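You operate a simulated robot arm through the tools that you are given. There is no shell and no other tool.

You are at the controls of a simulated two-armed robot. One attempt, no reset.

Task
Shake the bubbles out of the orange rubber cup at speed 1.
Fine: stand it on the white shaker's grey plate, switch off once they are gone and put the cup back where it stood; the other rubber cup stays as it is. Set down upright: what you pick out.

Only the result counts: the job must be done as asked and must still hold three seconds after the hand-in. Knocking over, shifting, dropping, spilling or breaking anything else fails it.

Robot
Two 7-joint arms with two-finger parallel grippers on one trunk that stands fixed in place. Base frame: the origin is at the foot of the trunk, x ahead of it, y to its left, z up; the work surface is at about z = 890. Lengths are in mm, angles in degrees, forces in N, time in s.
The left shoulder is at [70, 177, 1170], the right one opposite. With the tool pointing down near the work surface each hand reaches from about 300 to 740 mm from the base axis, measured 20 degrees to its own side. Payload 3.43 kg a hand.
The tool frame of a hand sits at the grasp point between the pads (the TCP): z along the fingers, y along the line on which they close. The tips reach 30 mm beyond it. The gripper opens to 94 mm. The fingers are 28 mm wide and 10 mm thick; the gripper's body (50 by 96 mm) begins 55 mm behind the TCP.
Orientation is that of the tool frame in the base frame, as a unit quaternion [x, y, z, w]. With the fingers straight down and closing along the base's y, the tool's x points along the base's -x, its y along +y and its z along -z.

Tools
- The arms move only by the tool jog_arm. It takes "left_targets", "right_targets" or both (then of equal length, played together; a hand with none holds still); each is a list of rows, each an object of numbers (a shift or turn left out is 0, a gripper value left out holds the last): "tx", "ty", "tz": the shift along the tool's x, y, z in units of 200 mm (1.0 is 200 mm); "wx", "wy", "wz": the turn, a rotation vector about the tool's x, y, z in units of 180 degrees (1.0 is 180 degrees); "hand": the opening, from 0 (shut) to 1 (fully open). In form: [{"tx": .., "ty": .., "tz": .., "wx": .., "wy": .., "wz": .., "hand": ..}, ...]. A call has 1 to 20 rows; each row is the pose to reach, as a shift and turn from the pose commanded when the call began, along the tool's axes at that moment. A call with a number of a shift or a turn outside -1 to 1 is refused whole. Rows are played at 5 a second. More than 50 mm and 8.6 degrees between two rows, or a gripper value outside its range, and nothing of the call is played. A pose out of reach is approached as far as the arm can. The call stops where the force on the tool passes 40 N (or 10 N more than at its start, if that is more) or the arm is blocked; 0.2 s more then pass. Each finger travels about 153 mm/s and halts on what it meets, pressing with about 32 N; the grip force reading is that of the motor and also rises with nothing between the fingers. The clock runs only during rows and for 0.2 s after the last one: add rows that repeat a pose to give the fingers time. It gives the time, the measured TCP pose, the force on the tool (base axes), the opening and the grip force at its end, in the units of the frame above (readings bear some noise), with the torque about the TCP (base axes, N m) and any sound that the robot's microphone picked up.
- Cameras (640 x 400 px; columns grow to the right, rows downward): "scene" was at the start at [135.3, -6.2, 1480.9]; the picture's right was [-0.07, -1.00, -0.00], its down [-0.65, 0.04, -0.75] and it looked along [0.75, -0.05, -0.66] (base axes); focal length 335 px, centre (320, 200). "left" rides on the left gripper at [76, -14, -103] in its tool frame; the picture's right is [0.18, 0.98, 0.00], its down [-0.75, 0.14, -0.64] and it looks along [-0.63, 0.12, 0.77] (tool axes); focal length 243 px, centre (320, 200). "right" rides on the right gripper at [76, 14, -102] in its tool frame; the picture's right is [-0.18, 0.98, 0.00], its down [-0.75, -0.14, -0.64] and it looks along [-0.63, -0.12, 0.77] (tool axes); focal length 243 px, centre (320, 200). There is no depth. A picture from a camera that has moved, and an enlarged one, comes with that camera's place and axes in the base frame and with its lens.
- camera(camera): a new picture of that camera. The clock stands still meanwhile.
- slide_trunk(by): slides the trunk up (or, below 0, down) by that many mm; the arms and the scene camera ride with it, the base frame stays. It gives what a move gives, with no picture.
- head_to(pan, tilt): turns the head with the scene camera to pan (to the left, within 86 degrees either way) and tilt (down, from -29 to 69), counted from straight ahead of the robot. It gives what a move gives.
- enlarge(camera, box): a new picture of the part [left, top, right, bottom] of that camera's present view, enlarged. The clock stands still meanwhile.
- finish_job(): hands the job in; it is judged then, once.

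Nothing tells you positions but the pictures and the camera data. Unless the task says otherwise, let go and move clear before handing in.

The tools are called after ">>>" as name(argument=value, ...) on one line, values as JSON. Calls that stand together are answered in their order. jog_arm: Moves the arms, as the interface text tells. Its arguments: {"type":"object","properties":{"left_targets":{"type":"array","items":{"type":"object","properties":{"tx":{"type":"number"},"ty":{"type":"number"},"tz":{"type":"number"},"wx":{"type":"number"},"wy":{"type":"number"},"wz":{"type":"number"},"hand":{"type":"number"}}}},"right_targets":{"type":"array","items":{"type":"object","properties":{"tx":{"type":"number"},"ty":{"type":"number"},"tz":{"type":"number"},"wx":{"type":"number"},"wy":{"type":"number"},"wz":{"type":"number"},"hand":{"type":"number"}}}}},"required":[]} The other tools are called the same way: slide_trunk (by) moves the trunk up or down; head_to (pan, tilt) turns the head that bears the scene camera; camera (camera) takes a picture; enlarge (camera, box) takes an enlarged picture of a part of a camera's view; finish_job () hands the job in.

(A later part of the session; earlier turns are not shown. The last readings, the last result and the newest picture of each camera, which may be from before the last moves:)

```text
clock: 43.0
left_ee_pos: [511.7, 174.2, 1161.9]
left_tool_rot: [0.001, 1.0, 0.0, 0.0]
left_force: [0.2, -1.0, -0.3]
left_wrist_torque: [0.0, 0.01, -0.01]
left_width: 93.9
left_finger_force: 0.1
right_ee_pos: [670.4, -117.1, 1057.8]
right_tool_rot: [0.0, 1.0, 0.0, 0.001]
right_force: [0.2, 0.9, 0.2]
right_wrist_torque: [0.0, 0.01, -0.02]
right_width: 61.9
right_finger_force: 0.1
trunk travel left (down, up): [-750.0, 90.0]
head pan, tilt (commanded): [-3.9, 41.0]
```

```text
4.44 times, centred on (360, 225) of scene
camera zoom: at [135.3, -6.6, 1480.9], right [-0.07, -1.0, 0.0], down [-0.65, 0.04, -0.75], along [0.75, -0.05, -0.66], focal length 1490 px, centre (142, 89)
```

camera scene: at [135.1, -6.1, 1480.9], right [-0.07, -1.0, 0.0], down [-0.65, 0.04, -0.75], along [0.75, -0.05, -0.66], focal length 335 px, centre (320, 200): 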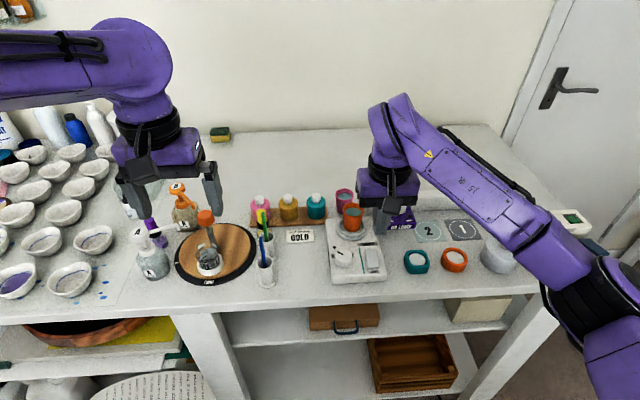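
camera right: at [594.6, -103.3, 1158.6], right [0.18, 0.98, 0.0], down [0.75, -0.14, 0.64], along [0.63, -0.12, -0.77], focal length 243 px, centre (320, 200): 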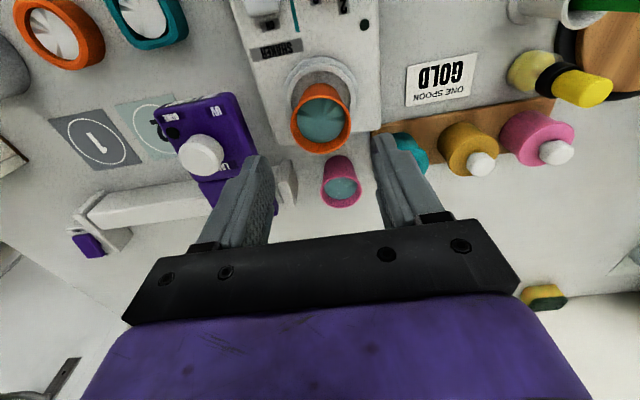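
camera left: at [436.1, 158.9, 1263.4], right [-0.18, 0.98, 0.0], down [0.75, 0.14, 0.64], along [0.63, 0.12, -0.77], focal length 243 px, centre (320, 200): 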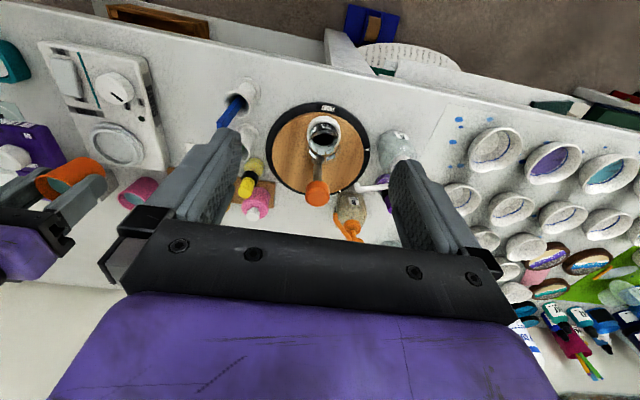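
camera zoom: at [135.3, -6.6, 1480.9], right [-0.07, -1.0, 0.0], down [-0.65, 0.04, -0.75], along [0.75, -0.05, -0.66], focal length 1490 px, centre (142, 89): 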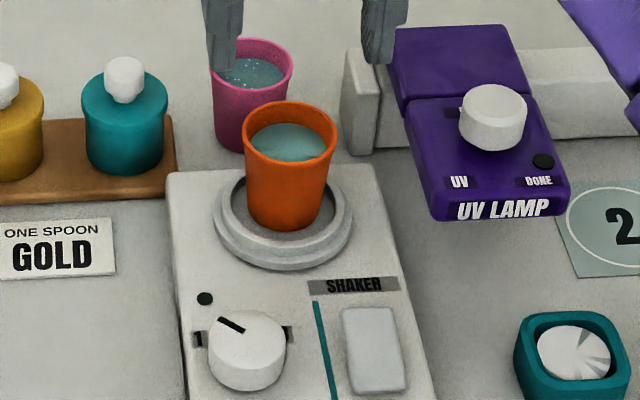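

All the bubbles are gone and the shaker is off. The cup is at (668.7, −116.5). I'll lower around it with a tiny correction and grip at the same height as before.

>>> jog_arm(right_targets=[{"tx": 0.007, "ty": 0.004, "tz": 0.1}, {"tx": 0.007, "ty": 0.004, "tz": 0.2}, {"tx": 0.007, "ty": 0.004, "tz": 0.3}, {"tx": 0.007, "ty": 0.004, "tz": 0.36}, {"tx": 0.007, "ty": 0.004, "tz": 0.395}, {"tx": 0.007, "ty": 0.004, "tz": 0.395}])

>>> camera(camera="right")

>>> enlarge(camera="scene", box=[315, 170, 405, 260])

```text
clock: 44.4
left_ee_pos: [513.4, 173.3, 1161.4]
left_tool_rot: [0.0, 1.0, 0.0, 0.0]
left_force: [0.5, 0.5, -0.1]
left_wrist_torque: [0.05, 0.01, 0.0]
left_width: 94.2
left_finger_force: 0.0
right_ee_pos: [668.6, -114.4, 976.0]
right_tool_rot: [0.0, 1.0, 0.0, -0.001]
right_force: [-1.0, 0.1, 0.7]
right_wrist_torque: [0.02, -0.01, 0.01]
right_width: 62.0
right_finger_force: 0.0
trunk travel left (down, up): [-750.0, 90.0]
head pan, tilt (commanded): [-3.9, 41.0]
```

```text
taken
camera right: at [592.5, -101.7, 1078.7], right [0.18, 0.98, 0.0], down [0.75, -0.14, 0.64], along [0.63, -0.12, -0.77], focal length 243 px, centre (320, 200)
```

right: 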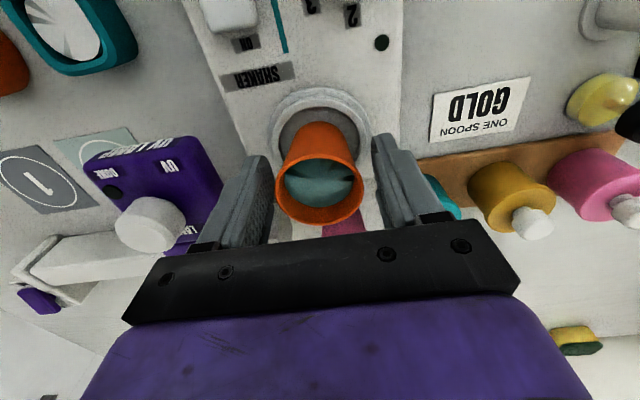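

```text
4.44 times, centred on (360, 215) of scene
camera zoom: at [135.3, -5.9, 1480.9], right [-0.07, -1.0, 0.0], down [-0.65, 0.04, -0.75], along [0.75, -0.05, -0.66], focal length 1490 px, centre (142, 133)
```

zoom: 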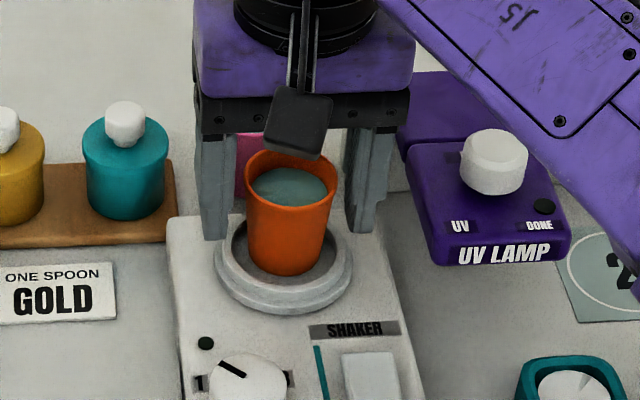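

The cup is well centred between the fingers. Closing on it now and lifting gently.

>>> jog_arm(right_targets=[{"hand": 0.55}, {"hand": 0.5}, {"hand": 0.46}, {"hand": 0.42}, {"hand": 0.42}, {"hand": 0.42}, {"hand": 0.42}])

>>> camera(camera="right")

```text
clock: 46.0
left_ee_pos: [512.0, 173.5, 1162.3]
left_tool_rot: [0.0, 1.0, 0.0, 0.001]
left_force: [0.5, -1.1, 0.2]
left_wrist_torque: [-0.01, -0.02, -0.05]
left_width: 93.7
left_finger_force: 0.0
right_ee_pos: [667.7, -114.8, 975.8]
right_tool_rot: [0.0, 1.0, 0.001, 0.0]
right_force: [0.3, 0.0, 0.0]
right_wrist_torque: [0.01, -0.03, 0.03]
right_width: 45.4
right_finger_force: 31.3
trunk travel left (down, up): [-750.0, 90.0]
head pan, tilt (commanded): [-3.9, 41.0]
```

```text
taken
camera right: at [592.5, -101.7, 1078.9], right [0.18, 0.98, 0.0], down [0.75, -0.14, 0.64], along [0.63, -0.12, -0.77], focal length 243 px, centre (320, 200)
```

right: 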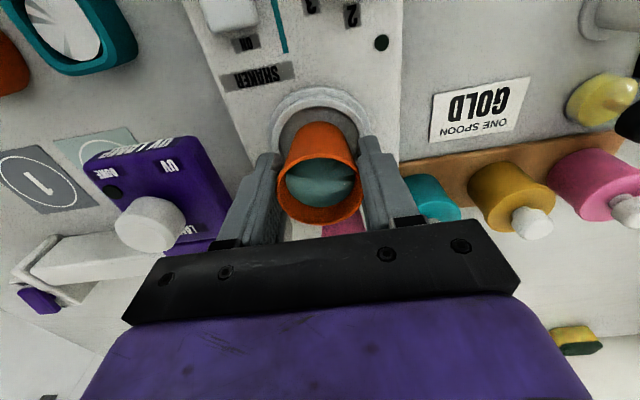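

>>> jog_arm(right_targets=[{"tz": -0.02}, {"tz": -0.06}, {"tz": -0.12}, {"tz": -0.18}, {"tz": -0.23}, {"tz": -0.26}, {"tz": -0.28}, {"tz": -0.28}])

>>> camera(camera="right")

>>> enlarge(camera="right", box=[260, 110, 380, 240])

>>> enlarge(camera="scene", box=[315, 160, 405, 260])

```text
clock: 47.8
left_ee_pos: [513.1, 173.8, 1161.9]
left_tool_rot: [0.0, 1.0, 0.0, 0.0]
left_force: [0.1, 0.1, 0.1]
left_wrist_torque: [-0.01, -0.01, 0.01]
left_width: 93.9
left_finger_force: 0.0
right_ee_pos: [668.0, -115.5, 1032.6]
right_tool_rot: [0.0, 1.0, 0.001, 0.001]
right_force: [0.2, 0.4, 0.0]
right_wrist_torque: [0.04, 0.01, 0.03]
right_width: 45.5
right_finger_force: 31.8
trunk travel left (down, up): [-750.0, 90.0]
head pan, tilt (commanded): [-3.9, 41.0]
```

```text
taken
camera right: at [592.7, -102.0, 1135.3], right [0.18, 0.98, 0.0], down [0.75, -0.14, 0.64], along [0.63, -0.12, -0.77], focal length 243 px, centre (320, 200)
```

right: 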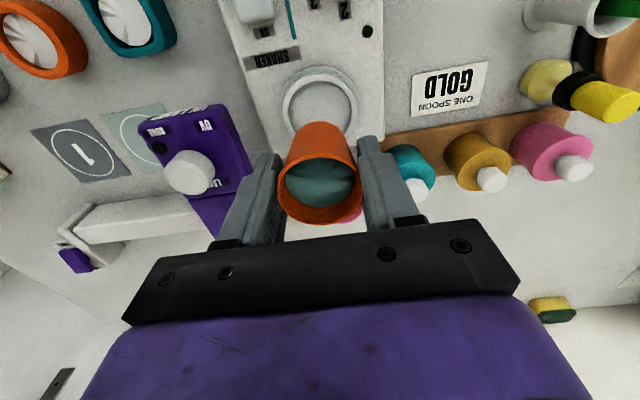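

```text
3.08 times, centred on (320, 175) of right
camera zoom: at [592.7, -102.0, 1135.3], right [0.18, 0.98, 0.0], down [0.75, -0.14, 0.64], along [0.63, -0.12, -0.77], focal length 746 px, centre (320, 277)
```

zoom: 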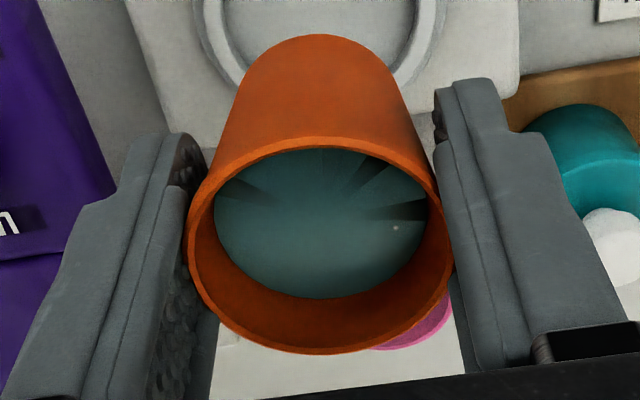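

```text
4.00 times, centred on (360, 210) of scene
camera zoom: at [135.4, -6.1, 1480.9], right [-0.07, -1.0, 0.0], down [-0.65, 0.04, -0.75], along [0.75, -0.05, -0.66], focal length 1341 px, centre (160, 160)
```

zoom: 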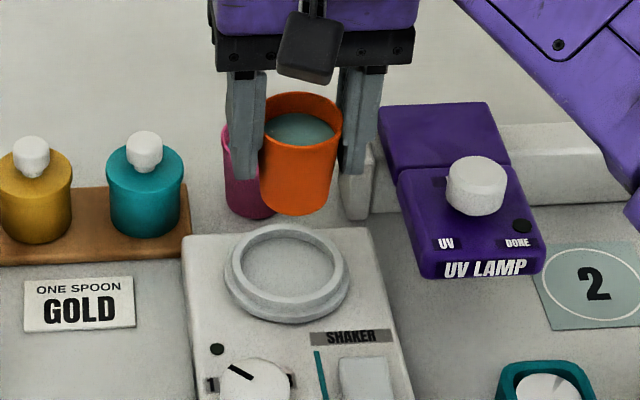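

I notice a very faint dot in the liquid; I'll zoom in to see whether it's a remaining bubble.

>>> enlarge(camera="right", box=[285, 155, 365, 215])

>>> enlarge(camera="right", box=[333, 170, 361, 200])

>>> enlarge(camera="scene", box=[335, 175, 375, 215])

>>> enlarge(camera="left", box=[20, 150, 120, 220])

```text
6.67 times, centred on (325, 185) of right
camera zoom: at [592.7, -102.0, 1135.3], right [0.18, 0.98, 0.0], down [0.75, -0.14, 0.64], along [0.63, -0.12, -0.77], focal length 1618 px, centre (287, 300)
```

zoom: 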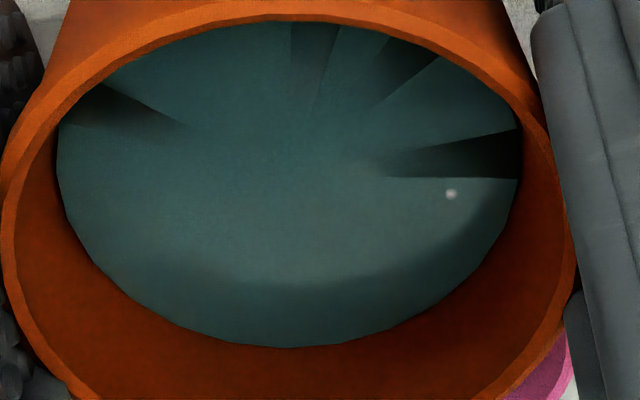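

```text
13.33 times, centred on (347, 185) of right
camera zoom: at [592.7, -102.0, 1135.3], right [0.18, 0.98, 0.0], down [0.75, -0.14, 0.64], along [0.63, -0.12, -0.77], focal length 3235 px, centre (-40, 400)
```

zoom: 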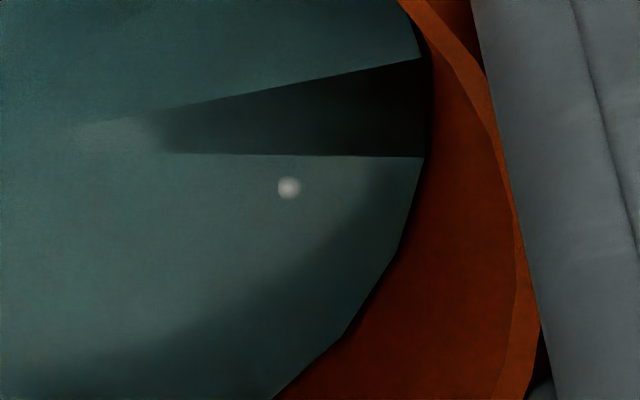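

```text
10.00 times, centred on (355, 195) of scene
camera zoom: at [135.4, -6.1, 1480.9], right [-0.07, -1.0, 0.0], down [-0.65, 0.04, -0.75], along [0.75, -0.05, -0.66], focal length 3352 px, centre (-30, 250)
```

zoom: 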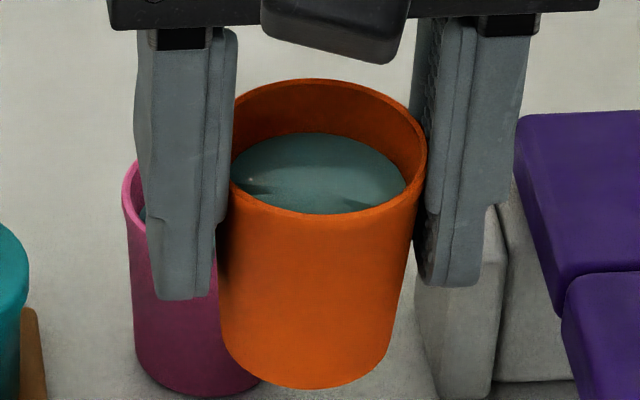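

```text
5.71 times, centred on (70, 185) of left
camera zoom: at [436.1, 158.8, 1263.4], right [-0.18, 0.98, 0.0], down [0.75, 0.14, 0.64], along [0.63, 0.12, -0.77], focal length 1386 px, centre (1749, 286)
```

zoom: 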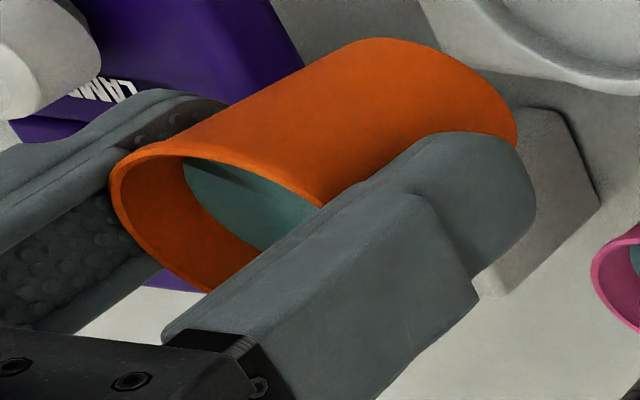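

One tiny bubble is still there, so the cup needs a bit more shaking. I'll set it back on the plate.

>>> jog_arm(right_targets=[{"tz": 0.02}, {"tz": 0.06}, {"tz": 0.12}, {"tz": 0.18}, {"tz": 0.23}, {"tz": 0.26}, {"tz": 0.275}, {"tz": 0.28}, {"tz": 0.284}, {"tz": 0.284}])

>>> enlarge(camera="scene", box=[325, 190, 385, 245])

```text
clock: 50.0
left_ee_pos: [512.8, 174.2, 1161.2]
left_tool_rot: [0.001, 1.0, -0.001, 0.0]
left_force: [0.5, 0.8, 0.2]
left_wrist_torque: [0.0, 0.02, -0.01]
left_width: 94.1
left_finger_force: 0.0
right_ee_pos: [667.9, -116.2, 976.1]
right_tool_rot: [0.001, 1.0, 0.0, 0.001]
right_force: [-0.4, -0.7, 3.2]
right_wrist_torque: [0.01, -0.03, -0.04]
right_width: 45.4
right_finger_force: 32.1
trunk travel left (down, up): [-750.0, 90.0]
head pan, tilt (commanded): [-3.9, 41.0]
```

```text
7.27 times, centred on (355, 218) of scene
camera zoom: at [134.7, -6.1, 1481.0], right [-0.07, -1.0, 0.0], down [-0.65, 0.04, -0.75], along [0.75, -0.05, -0.66], focal length 2438 px, centre (66, 73)
```

zoom: 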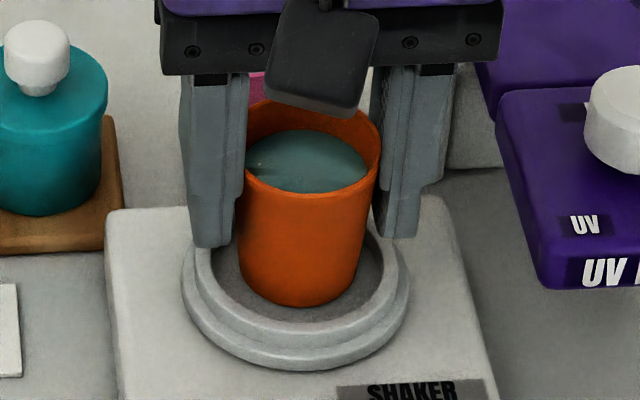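

The cup touches the plate again (3 N). I'll release it and rise clear.

>>> jog_arm(right_targets=[{"hand": 0.52}, {"hand": 0.6}, {"hand": 0.66}, {"hand": 0.66}, {"tz": -0.02, "hand": 0.66}, {"tz": -0.08, "hand": 0.66}, {"tz": -0.18, "hand": 0.66}, {"tz": -0.3, "hand": 0.66}, {"tz": -0.4, "hand": 0.66}, {"tz": -0.4, "hand": 0.66}])

>>> enlarge(camera="right", box=[275, 75, 365, 165])

>>> enlarge(camera="right", box=[290, 95, 350, 145])

>>> enlarge(camera="scene", box=[315, 180, 405, 270])

```text
clock: 52.2
left_ee_pos: [514.0, 173.9, 1161.6]
left_tool_rot: [-0.001, 1.0, 0.0, 0.001]
left_force: [0.0, -0.5, -0.7]
left_wrist_torque: [0.02, 0.0, 0.0]
left_width: 94.0
left_finger_force: 0.0
right_ee_pos: [669.1, -112.8, 1055.2]
right_tool_rot: [0.0, 1.0, 0.0, 0.0]
right_force: [-0.6, -0.3, 0.1]
right_wrist_torque: [-0.03, -0.03, 0.0]
right_width: 61.9
right_finger_force: 0.1
trunk travel left (down, up): [-750.0, 90.0]
head pan, tilt (commanded): [-3.9, 41.0]
```

```text
4.44 times, centred on (320, 120) of right
camera zoom: at [593.7, -101.2, 1158.0], right [0.18, 0.98, 0.0], down [0.75, -0.14, 0.64], along [0.63, -0.12, -0.77], focal length 1078 px, centre (320, 556)
```

zoom: 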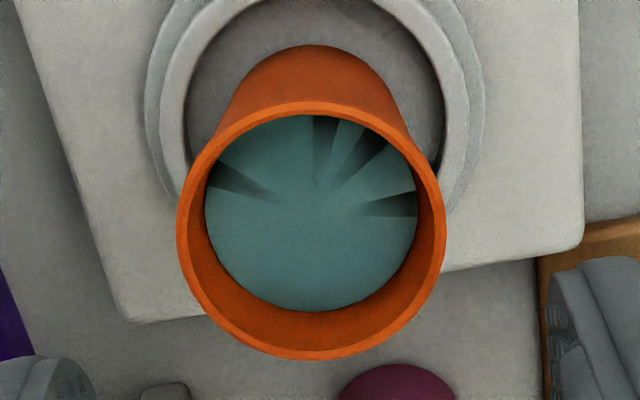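

```text
8.00 times, centred on (320, 120) of right
camera zoom: at [593.7, -101.2, 1158.0], right [0.18, 0.98, 0.0], down [0.75, -0.14, 0.64], along [0.63, -0.12, -0.77], focal length 1941 px, centre (320, 840)
```

zoom: 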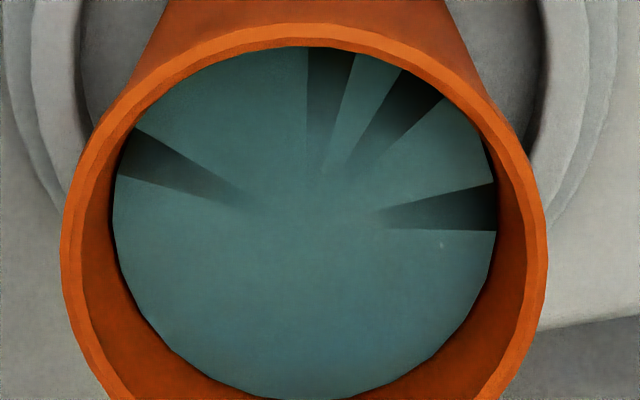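

```text
4.44 times, centred on (360, 225) of scene
camera zoom: at [135.6, -6.2, 1480.9], right [-0.07, -1.0, 0.0], down [-0.65, 0.04, -0.75], along [0.75, -0.05, -0.66], focal length 1490 px, centre (142, 89)
```

zoom: 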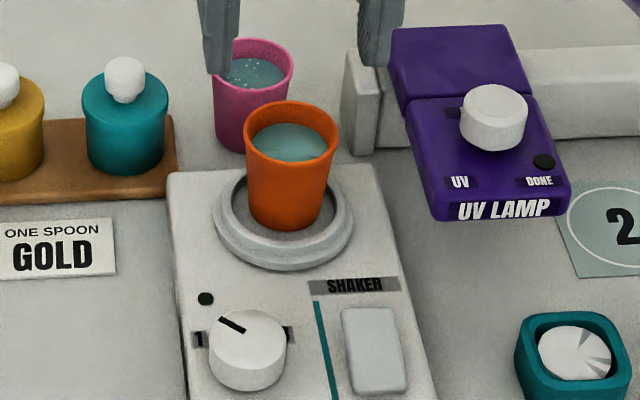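

The cup is back on the plate with a barely visible speck of bubble. I'll go back to the rocker's ON end.

>>> jog_arm(right_targets=[{"tx": 0.1, "ty": -0.04, "hand": 0.4}, {"tx": 0.2, "ty": -0.08, "hand": 0.2}, {"tx": 0.3, "ty": -0.12, "hand": 0.0}, {"tx": 0.3915, "ty": -0.154, "hand": 0.0}, {"tx": 0.3915, "ty": -0.154, "tz": 0.1, "hand": 0.0}, {"tx": 0.3915, "ty": -0.154, "tz": 0.2, "hand": 0.0}, {"tx": 0.3915, "ty": -0.154, "tz": 0.3, "hand": 0.0}, {"tx": 0.3915, "ty": -0.154, "tz": 0.4, "hand": 0.0}, {"tx": 0.3915, "ty": -0.154, "tz": 0.44, "hand": 0.0}, {"tx": 0.3915, "ty": -0.154, "tz": 0.44, "hand": 0.0}])

>>> enlarge(camera="scene", box=[315, 190, 405, 290])

```text
clock: 54.4
left_ee_pos: [512.7, 173.1, 1162.8]
left_tool_rot: [0.0, 1.0, 0.0, 0.0]
left_force: [-0.4, -0.4, 0.7]
left_wrist_torque: [-0.01, -0.02, -0.02]
left_width: 94.1
left_finger_force: 0.0
right_ee_pos: [591.0, -144.8, 968.2]
right_tool_rot: [-0.001, 1.0, 0.0, 0.0]
right_force: [-0.1, -1.1, 0.0]
right_wrist_torque: [0.01, 0.01, 0.0]
right_width: 0.0
right_finger_force: 32.0
trunk travel left (down, up): [-750.0, 90.0]
head pan, tilt (commanded): [-3.9, 41.0]
```

```text
4.00 times, centred on (360, 240) of scene
camera zoom: at [135.2, -6.1, 1480.9], right [-0.07, -1.0, 0.0], down [-0.65, 0.04, -0.75], along [0.75, -0.05, -0.66], focal length 1341 px, centre (160, 40)
```

zoom: 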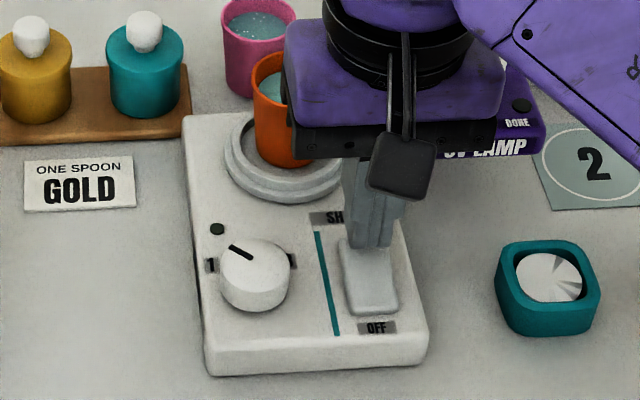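

>>> jog_arm(right_targets=[{"tz": 0.02}, {"tz": 0.03}, {"tz": 0.04}, {"tz": 0.05}])

>>> enlarge(camera="scene", box=[315, 190, 405, 290])

```text
clock: 55.4
left_ee_pos: [513.7, 173.8, 1162.8]
left_tool_rot: [0.0, 1.0, -0.001, 0.0]
left_force: [0.4, 0.3, -0.2]
left_wrist_torque: [0.02, -0.01, 0.03]
left_width: 94.3
left_finger_force: 0.0
right_ee_pos: [590.7, -145.9, 959.2]
right_tool_rot: [0.0, 1.0, 0.001, 0.003]
right_force: [0.9, -2.2, 6.9]
right_wrist_torque: [-0.01, -0.03, 0.04]
right_width: 0.1
right_finger_force: 32.4
trunk travel left (down, up): [-750.0, 90.0]
head pan, tilt (commanded): [-3.9, 41.0]
heard: click, click
```

```text
4.00 times, centred on (360, 240) of scene
camera zoom: at [134.5, -6.0, 1481.1], right [-0.07, -1.0, 0.0], down [-0.65, 0.04, -0.76], along [0.75, -0.05, -0.66], focal length 1341 px, centre (160, 40)
```

zoom: 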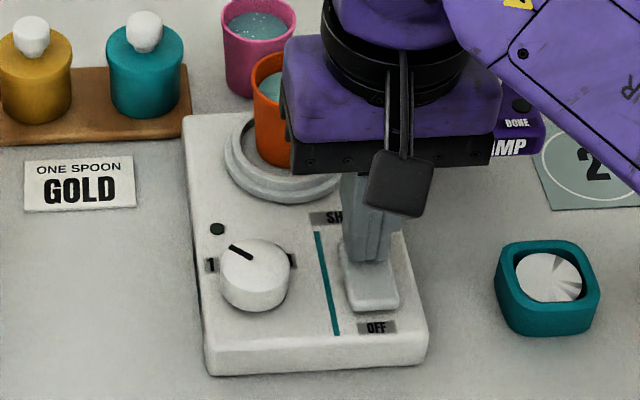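

Two clicks and the lamp is dark, so the rocker bounced at the threshold. I'll press a little further.

>>> jog_arm(right_targets=[{"tz": 0.01}, {"tz": 0.015}, {"tz": 0.015}])

>>> enlarge(camera="scene", box=[315, 190, 405, 290])

```text
clock: 56.2
left_ee_pos: [510.1, 174.3, 1164.0]
left_tool_rot: [0.0, 1.0, 0.001, 0.002]
left_force: [-0.5, -0.6, -0.3]
left_wrist_torque: [-0.02, 0.0, 0.03]
left_width: 94.2
left_finger_force: 0.1
right_ee_pos: [589.7, -145.1, 959.3]
right_tool_rot: [-0.001, 1.0, 0.0, 0.006]
right_force: [10.5, -4.4, 38.7]
right_wrist_torque: [-0.14, 0.12, 0.32]
right_width: 0.2
right_finger_force: 31.9
trunk travel left (down, up): [-750.0, 90.0]
head pan, tilt (commanded): [-3.9, 41.0]
```

```text
4.00 times, centred on (360, 240) of scene
camera zoom: at [131.4, -5.4, 1481.8], right [-0.07, -1.0, 0.0], down [-0.65, 0.04, -0.76], along [0.75, -0.05, -0.65], focal length 1341 px, centre (160, 40)
```

zoom: 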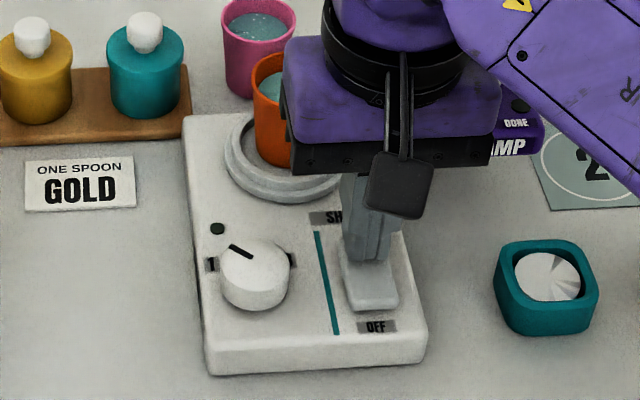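

The lamp is still dark. I'll check from the left camera, then ease off and look at the rocker's attitude.

>>> enlarge(camera="left", box=[40, 40, 170, 140])

>>> jog_arm(right_targets=[{"tz": -0.03}, {"tz": -0.1}, {"tz": -0.15}])

>>> enlarge(camera="left", box=[40, 40, 170, 140])

>>> enlarge(camera="scene", box=[315, 190, 405, 290])

```text
4.00 times, centred on (105, 90) of left
camera zoom: at [432.7, 159.4, 1265.1], right [-0.18, 0.98, 0.0], down [0.75, 0.14, 0.64], along [0.63, 0.12, -0.76], focal length 970 px, centre (1180, 640)
```

zoom: 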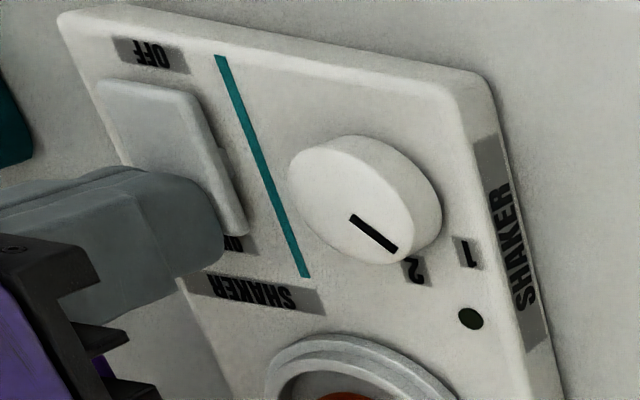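

```text
clock: 57.0
left_ee_pos: [512.3, 174.6, 1161.8]
left_tool_rot: [0.0, 1.0, 0.0, 0.0]
left_force: [-0.2, 0.5, -1.1]
left_wrist_torque: [0.0, 0.01, -0.02]
left_width: 93.8
left_finger_force: 0.0
right_ee_pos: [589.9, -146.2, 983.8]
right_tool_rot: [0.0, 1.0, -0.001, -0.001]
right_force: [0.6, 0.3, -0.3]
right_wrist_torque: [0.0, -0.02, 0.03]
right_width: 0.0
right_finger_force: 32.3
trunk travel left (down, up): [-750.0, 90.0]
head pan, tilt (commanded): [-3.9, 41.0]
heard: click
```

```text
4.00 times, centred on (105, 90) of left
camera zoom: at [435.4, 159.1, 1263.5], right [-0.18, 0.98, 0.0], down [0.75, 0.14, 0.64], along [0.63, 0.12, -0.77], focal length 970 px, centre (1180, 640)
```

zoom: 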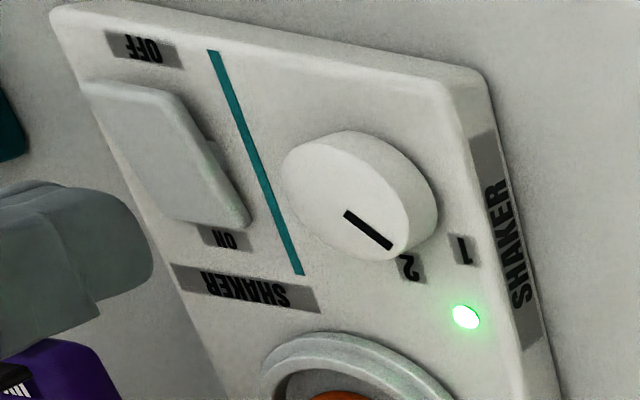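

```text
4.00 times, centred on (360, 240) of scene
camera zoom: at [134.6, -5.8, 1480.8], right [-0.07, -1.0, 0.0], down [-0.65, 0.04, -0.75], along [0.75, -0.05, -0.66], focal length 1341 px, centre (160, 40)
```

zoom: 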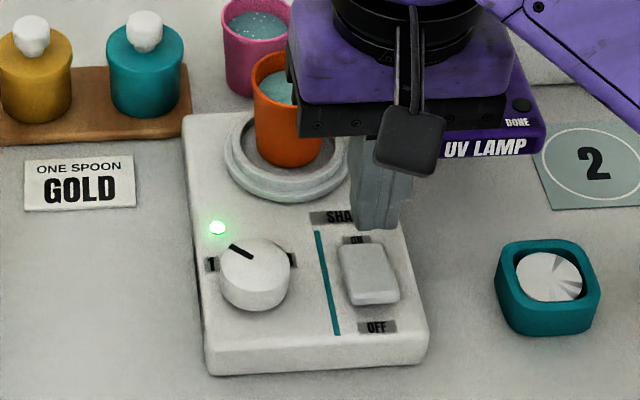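

Easing off let the rocker flip fully: the lamp is now green and it's shaking again. I'll move over the OFF end, and let it run a couple of seconds.

>>> jog_arm(right_targets=[{"tx": 0.08}, {"tx": 0.152}, {"tx": 0.152}, {"tx": 0.152}, {"tx": 0.152}])

>>> enlarge(camera="left", box=[75, 130, 135, 180])

>>> enlarge(camera="scene", box=[335, 185, 375, 225])

>>> enlarge(camera="scene", box=[315, 190, 405, 290])

```text
clock: 58.2
left_ee_pos: [513.4, 173.8, 1161.3]
left_tool_rot: [0.0, 1.0, 0.0, 0.0]
left_force: [0.2, 0.1, -0.4]
left_wrist_torque: [-0.03, 0.0, 0.0]
left_width: 94.0
left_finger_force: 0.0
right_ee_pos: [560.2, -146.8, 985.2]
right_tool_rot: [0.0, 1.0, -0.001, 0.001]
right_force: [-0.5, -0.9, -0.3]
right_wrist_torque: [0.01, -0.02, -0.01]
right_width: 0.0
right_finger_force: 32.2
trunk travel left (down, up): [-750.0, 90.0]
head pan, tilt (commanded): [-3.9, 41.0]
```

```text
8.00 times, centred on (105, 155) of left
camera zoom: at [436.0, 158.8, 1263.5], right [-0.18, 0.98, 0.0], down [0.75, 0.14, 0.64], along [0.63, 0.12, -0.77], focal length 1941 px, centre (2040, 560)
```

zoom: 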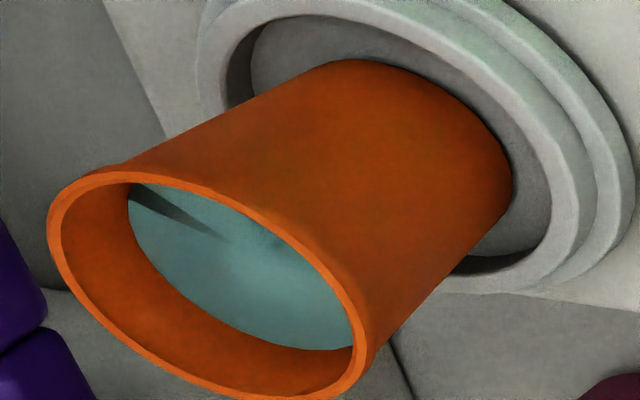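

```text
10.00 times, centred on (355, 205) of scene
camera zoom: at [135.3, -6.1, 1480.9], right [-0.07, -1.0, 0.0], down [-0.65, 0.04, -0.75], along [0.75, -0.05, -0.66], focal length 3352 px, centre (-30, 150)
```

zoom: 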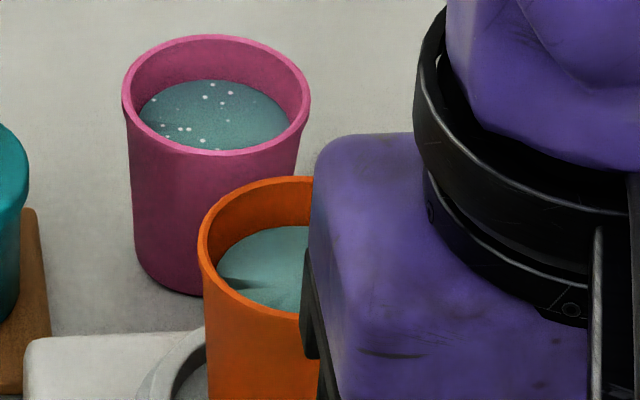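

```text
4.00 times, centred on (360, 240) of scene
camera zoom: at [135.3, -6.1, 1480.9], right [-0.07, -1.0, 0.0], down [-0.65, 0.04, -0.75], along [0.75, -0.05, -0.66], focal length 1341 px, centre (160, 40)
```

zoom: 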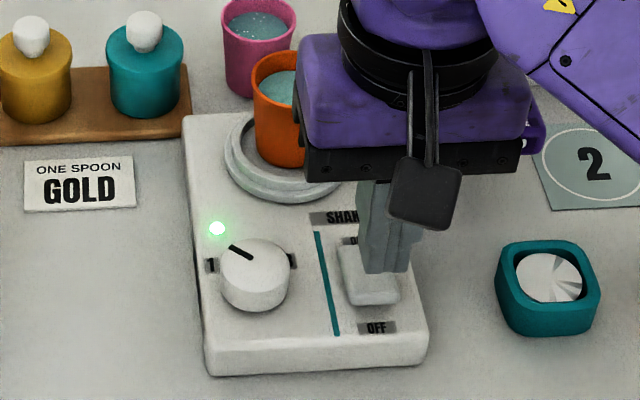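

>>> enlarge(camera="scene", box=[345, 200, 365, 218])

>>> enlarge(camera="left", box=[88, 148, 124, 178])

```text
16.00 times, centred on (355, 209) of scene
camera zoom: at [135.3, -6.1, 1480.9], right [-0.07, -1.0, 0.0], down [-0.65, 0.04, -0.75], along [0.75, -0.05, -0.66], focal length 5364 px, centre (-240, 56)
```

zoom: 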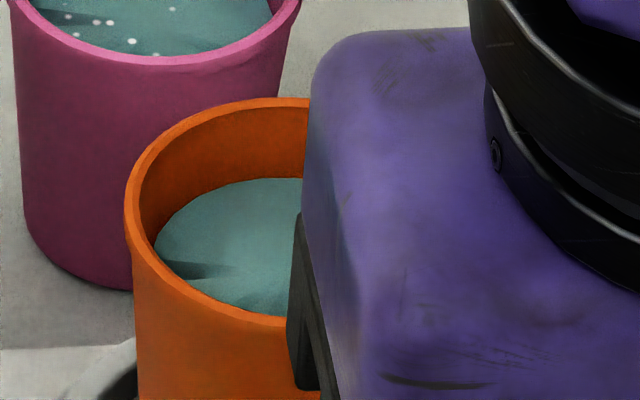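

```text
13.33 times, centred on (106, 163) of left
camera zoom: at [436.0, 158.8, 1263.5], right [-0.18, 0.98, 0.0], down [0.75, 0.14, 0.64], along [0.63, 0.12, -0.77], focal length 3235 px, centre (3173, 693)
```

zoom: 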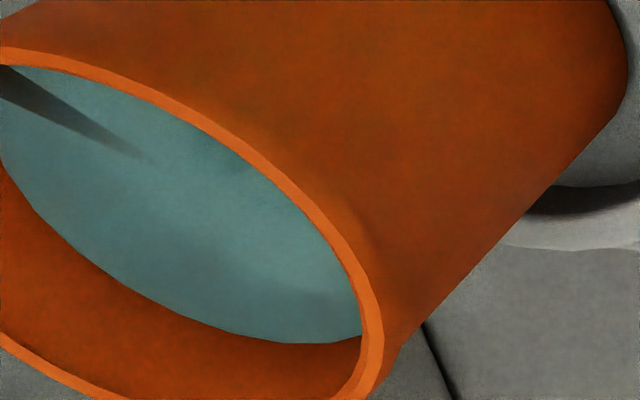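

The liquid looks clear at high zoom. Switching off now.

>>> jog_arm(right_targets=[{"tz": 0.06}, {"tz": 0.1}, {"tz": 0.125}, {"tz": 0.135}, {"tz": 0.141}])

>>> enlarge(camera="scene", box=[315, 190, 405, 290])

```text
clock: 59.4
left_ee_pos: [510.9, 173.0, 1162.5]
left_tool_rot: [0.001, 1.0, 0.0, 0.001]
left_force: [0.7, 0.5, 0.4]
left_wrist_torque: [0.01, -0.01, -0.04]
left_width: 93.7
left_finger_force: 0.1
right_ee_pos: [559.2, -145.8, 957.7]
right_tool_rot: [0.0, 1.0, -0.001, 0.002]
right_force: [-4.8, -2.2, 10.2]
right_wrist_torque: [-0.07, -0.02, 0.09]
right_width: 0.0
right_finger_force: 32.0
trunk travel left (down, up): [-750.0, 90.0]
head pan, tilt (commanded): [-3.9, 41.0]
heard: click
```

```text
4.00 times, centred on (360, 240) of scene
camera zoom: at [132.6, -6.1, 1481.4], right [-0.07, -1.0, 0.0], down [-0.65, 0.04, -0.76], along [0.75, -0.05, -0.65], focal length 1341 px, centre (160, 40)
```

zoom: 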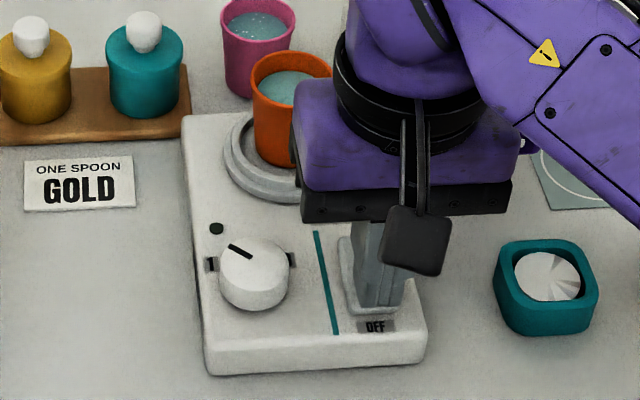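

The lamp is off. I'll rise straight up and check that it stays off.

>>> jog_arm(right_targets=[{"tz": -0.05}, {"tz": -0.15}, {"tz": -0.3}, {"tz": -0.45}, {"tz": -0.49}, {"tz": -0.49}])

>>> enlarge(camera="left", box=[50, 60, 180, 190])

>>> enlarge(camera="scene", box=[315, 190, 405, 290])

```text
clock: 60.8
left_ee_pos: [512.3, 173.9, 1162.7]
left_tool_rot: [0.0, 1.0, 0.0, 0.0]
left_force: [0.3, -0.3, -0.1]
left_wrist_torque: [0.02, 0.02, -0.01]
left_width: 93.9
left_finger_force: 0.0
right_ee_pos: [560.2, -146.4, 1053.8]
right_tool_rot: [0.0, 1.0, 0.0, 0.0]
right_force: [-0.5, 0.2, 0.3]
right_wrist_torque: [0.03, 0.01, 0.0]
right_width: 0.1
right_finger_force: 31.8
trunk travel left (down, up): [-750.0, 90.0]
head pan, tilt (commanded): [-3.9, 41.0]
```

```text
3.08 times, centred on (115, 125) of left
camera zoom: at [436.2, 158.7, 1263.4], right [-0.18, 0.98, 0.0], down [0.75, 0.14, 0.64], along [0.63, 0.12, -0.77], focal length 746 px, centre (951, 431)
```

zoom: 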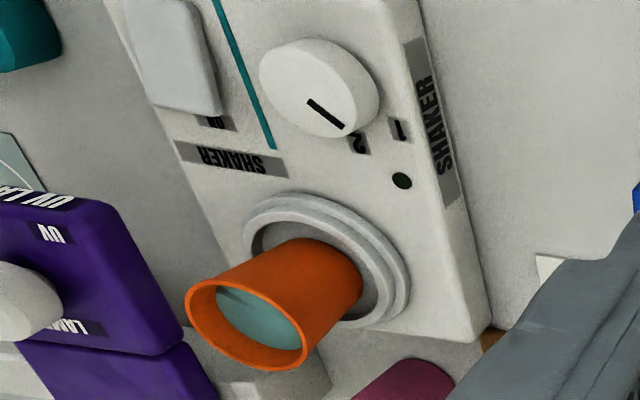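

```text
4.00 times, centred on (360, 240) of scene
camera zoom: at [135.6, -6.2, 1480.9], right [-0.07, -1.0, 0.0], down [-0.65, 0.04, -0.75], along [0.75, -0.05, -0.66], focal length 1341 px, centre (160, 40)
```

zoom: 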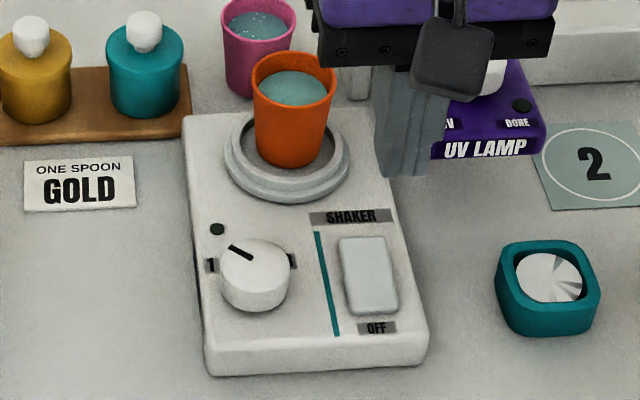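

The rocker is off and stable. Moving back over the cup with fingers open to inspect the liquid closely.

>>> jog_arm(right_targets=[{"tx": -0.1, "ty": 0.03, "hand": 0.2}, {"tx": -0.25, "ty": 0.07, "hand": 0.4}, {"tx": -0.4, "ty": 0.11, "hand": 0.66}, {"tx": -0.5, "ty": 0.14, "hand": 0.66}, {"tx": -0.547, "ty": 0.1475, "hand": 0.66}, {"tx": -0.547, "ty": 0.1475, "hand": 0.66}])

>>> enlarge(camera="right", box=[275, 75, 365, 165])

>>> enlarge(camera="right", box=[290, 95, 350, 145])

>>> enlarge(camera="scene", box=[340, 195, 372, 220])

```text
clock: 62.2
left_ee_pos: [512.5, 174.5, 1161.0]
left_tool_rot: [0.0, 1.0, 0.0, 0.0]
left_force: [0.2, 0.5, 0.1]
left_wrist_torque: [0.02, 0.0, -0.01]
left_width: 94.1
left_finger_force: 0.0
right_ee_pos: [668.3, -116.0, 1054.7]
right_tool_rot: [0.001, 1.0, 0.0, 0.0]
right_force: [-0.3, 0.0, -0.1]
right_wrist_torque: [0.02, -0.01, -0.05]
right_width: 61.9
right_finger_force: 0.0
trunk travel left (down, up): [-750.0, 90.0]
head pan, tilt (commanded): [-3.9, 41.0]
```

```text
4.44 times, centred on (320, 120) of right
camera zoom: at [592.2, -103.6, 1156.7], right [0.18, 0.98, 0.0], down [0.75, -0.14, 0.64], along [0.63, -0.12, -0.77], focal length 1078 px, centre (320, 556)
```

zoom: 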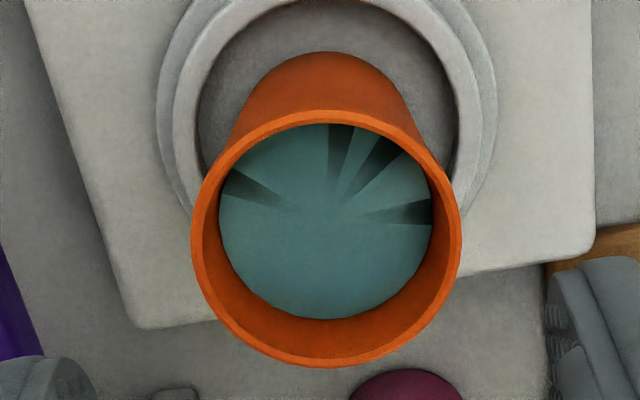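

```text
8.00 times, centred on (320, 120) of right
camera zoom: at [592.2, -103.6, 1156.7], right [0.18, 0.98, 0.0], down [0.75, -0.14, 0.64], along [0.63, -0.12, -0.77], focal length 1941 px, centre (320, 840)
```

zoom: 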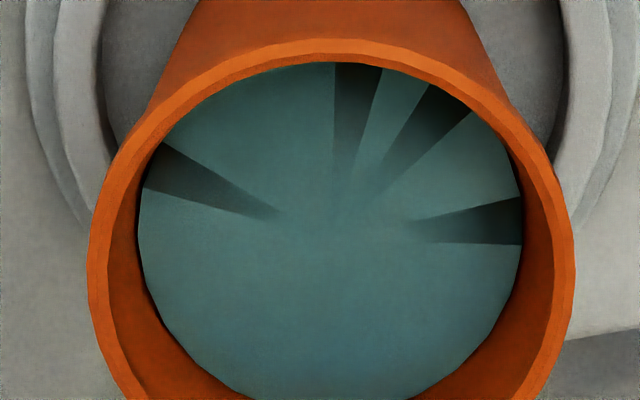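

```text
16.00 times, centred on (356, 208) of scene
camera zoom: at [135.2, -6.5, 1480.9], right [-0.07, -1.0, 0.0], down [-0.65, 0.04, -0.75], along [0.75, -0.05, -0.66], focal length 5364 px, centre (-256, 80)
```

zoom: 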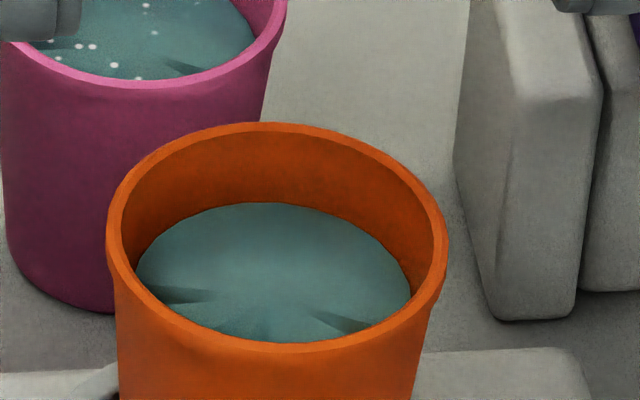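

The liquid is completely clear now. I'll lower around the cup and grip it again.

>>> jog_arm(right_targets=[{"ty": 0.003, "tz": 0.1}, {"ty": 0.003, "tz": 0.2}, {"ty": 0.003, "tz": 0.3}, {"ty": 0.003, "tz": 0.36}, {"ty": 0.003, "tz": 0.39}, {"ty": 0.003, "tz": 0.39}])

>>> enlarge(camera="right", box=[240, 110, 400, 240])

```text
clock: 63.6
left_ee_pos: [511.7, 174.1, 1162.8]
left_tool_rot: [0.001, 1.0, -0.001, 0.0]
left_force: [0.5, -0.6, 0.3]
left_wrist_torque: [-0.01, -0.01, 0.01]
left_width: 94.2
left_finger_force: 0.1
right_ee_pos: [668.2, -115.3, 976.0]
right_tool_rot: [0.0, 1.0, 0.0, -0.001]
right_force: [0.0, -0.2, 0.5]
right_wrist_torque: [0.01, 0.03, 0.0]
right_width: 62.3
right_finger_force: 0.1
trunk travel left (down, up): [-750.0, 90.0]
head pan, tilt (commanded): [-3.9, 41.0]
```

```text
3.08 times, centred on (320, 175) of right
camera zoom: at [593.5, -102.2, 1078.7], right [0.18, 0.98, 0.0], down [0.75, -0.14, 0.64], along [0.63, -0.12, -0.77], focal length 746 px, centre (320, 277)
```

zoom: 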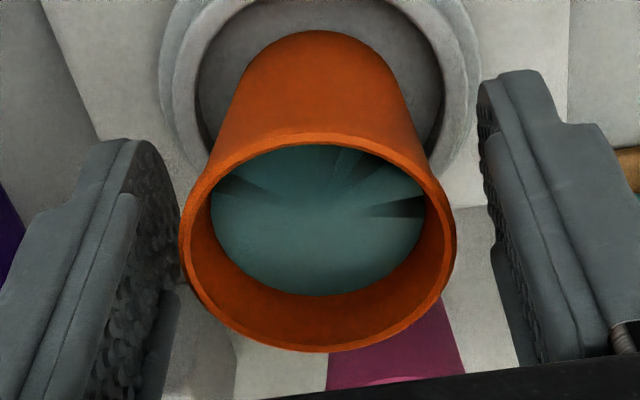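

>>> jog_arm(right_targets=[{"hand": 0.55}, {"hand": 0.5}, {"hand": 0.46}, {"hand": 0.42}, {"hand": 0.42}, {"hand": 0.42}, {"hand": 0.42}, {"tz": -0.02, "hand": 0.42}, {"tz": -0.06, "hand": 0.42}, {"tz": -0.12, "hand": 0.42}, {"tz": -0.18, "hand": 0.42}, {"tz": -0.23, "hand": 0.42}, {"tz": -0.26, "hand": 0.42}, {"tz": -0.28, "hand": 0.42}, {"tz": -0.28, "hand": 0.42}])

>>> camera(camera="right")

>>> enlarge(camera="right", box=[260, 110, 380, 240])

>>> enlarge(camera="scene", box=[315, 160, 405, 260])

```text
clock: 66.8
left_ee_pos: [513.5, 173.7, 1161.2]
left_tool_rot: [0.0, 1.0, 0.0, 0.0]
left_force: [0.1, 0.1, 0.1]
left_wrist_torque: [0.0, 0.03, 0.01]
left_width: 94.0
left_finger_force: 0.1
right_ee_pos: [671.0, -115.3, 1031.7]
right_tool_rot: [0.0, 1.0, 0.0, 0.0]
right_force: [0.1, -0.7, 0.0]
right_wrist_torque: [-0.01, -0.02, -0.01]
right_width: 45.3
right_finger_force: 32.4
trunk travel left (down, up): [-750.0, 90.0]
head pan, tilt (commanded): [-3.9, 41.0]
```

```text
taken
camera right: at [593.9, -103.3, 1134.5], right [0.18, 0.98, 0.0], down [0.75, -0.14, 0.64], along [0.63, -0.12, -0.77], focal length 243 px, centre (320, 200)
```

right: 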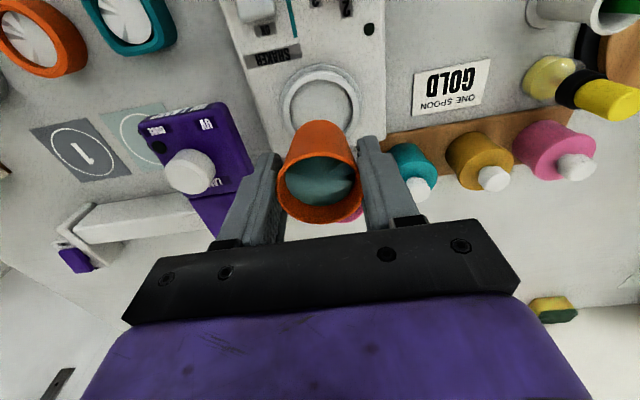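

```text
3.08 times, centred on (320, 175) of right
camera zoom: at [593.9, -103.3, 1134.5], right [0.18, 0.98, 0.0], down [0.75, -0.14, 0.64], along [0.63, -0.12, -0.77], focal length 746 px, centre (320, 277)
```

zoom: 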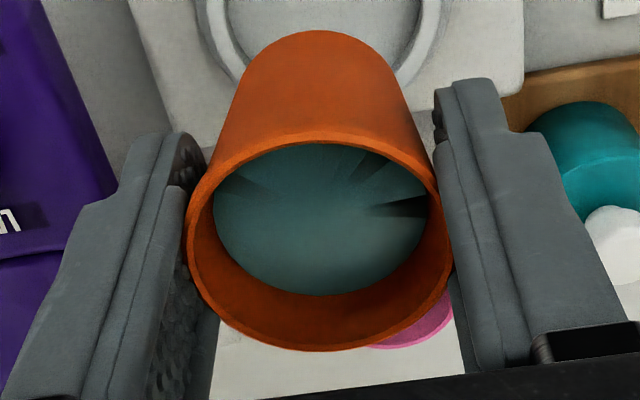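

```text
4.00 times, centred on (360, 210) of scene
camera zoom: at [135.4, -6.0, 1480.9], right [-0.07, -1.0, 0.0], down [-0.65, 0.04, -0.75], along [0.75, -0.05, -0.66], focal length 1341 px, centre (160, 160)
```

zoom: 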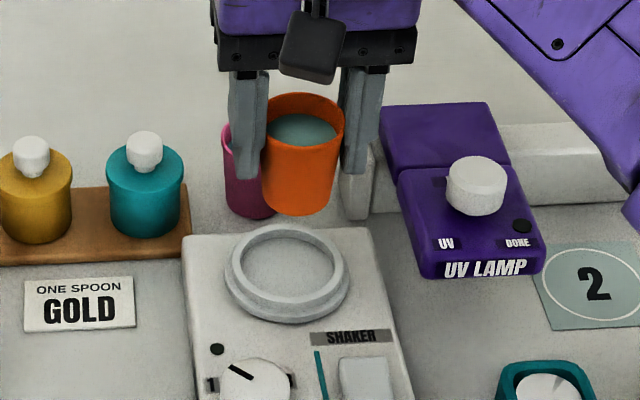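

The liquid is clear even up close, and the cup sits in the grip as at the first pick. I'll carry it back to above its original spot.

>>> jog_arm(right_targets=[{"tx": 0.01, "ty": 0.014}, {"tx": 0.03, "ty": 0.043}, {"tx": 0.07, "ty": 0.1}, {"tx": 0.12, "ty": 0.171}, {"tx": 0.17, "ty": 0.243}, {"tx": 0.22, "ty": 0.314}, {"tx": 0.27, "ty": 0.385}, {"tx": 0.315, "ty": 0.449}, {"tx": 0.345, "ty": 0.492}, {"tx": 0.366, "ty": 0.522}, {"tx": 0.3765, "ty": 0.537}, {"tx": 0.3765, "ty": 0.537}])

>>> camera(camera="right")

>>> camera(camera="scene")

```text
clock: 69.4
left_ee_pos: [512.8, 174.2, 1162.1]
left_tool_rot: [0.0, 1.0, 0.0, 0.0]
left_force: [0.0, 1.3, -0.2]
left_wrist_torque: [0.0, -0.02, 0.01]
left_width: 94.1
left_finger_force: 0.1
right_ee_pos: [593.5, -9.5, 1032.7]
right_tool_rot: [0.0, 1.0, 0.001, 0.0]
right_force: [0.5, 0.5, -0.1]
right_wrist_torque: [-0.01, 0.0, -0.02]
right_width: 45.3
right_finger_force: 31.9
trunk travel left (down, up): [-750.0, 90.0]
head pan, tilt (commanded): [-3.9, 41.0]
```

```text
taken
camera right: at [518.2, 4.4, 1134.5], right [0.18, 0.98, 0.0], down [0.75, -0.14, 0.64], along [0.63, -0.12, -0.77], focal length 243 px, centre (320, 200)
```

right: 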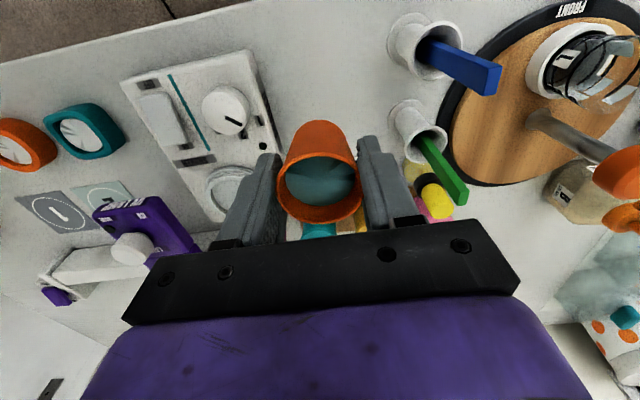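

```text
taken
camera scene: at [135.4, -6.0, 1480.9], right [-0.07, -1.0, 0.0], down [-0.65, 0.04, -0.75], along [0.75, -0.05, -0.66], focal length 335 px, centre (320, 200)
```

scene: 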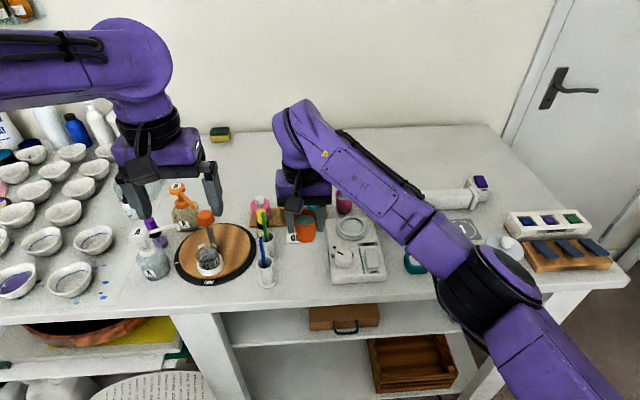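

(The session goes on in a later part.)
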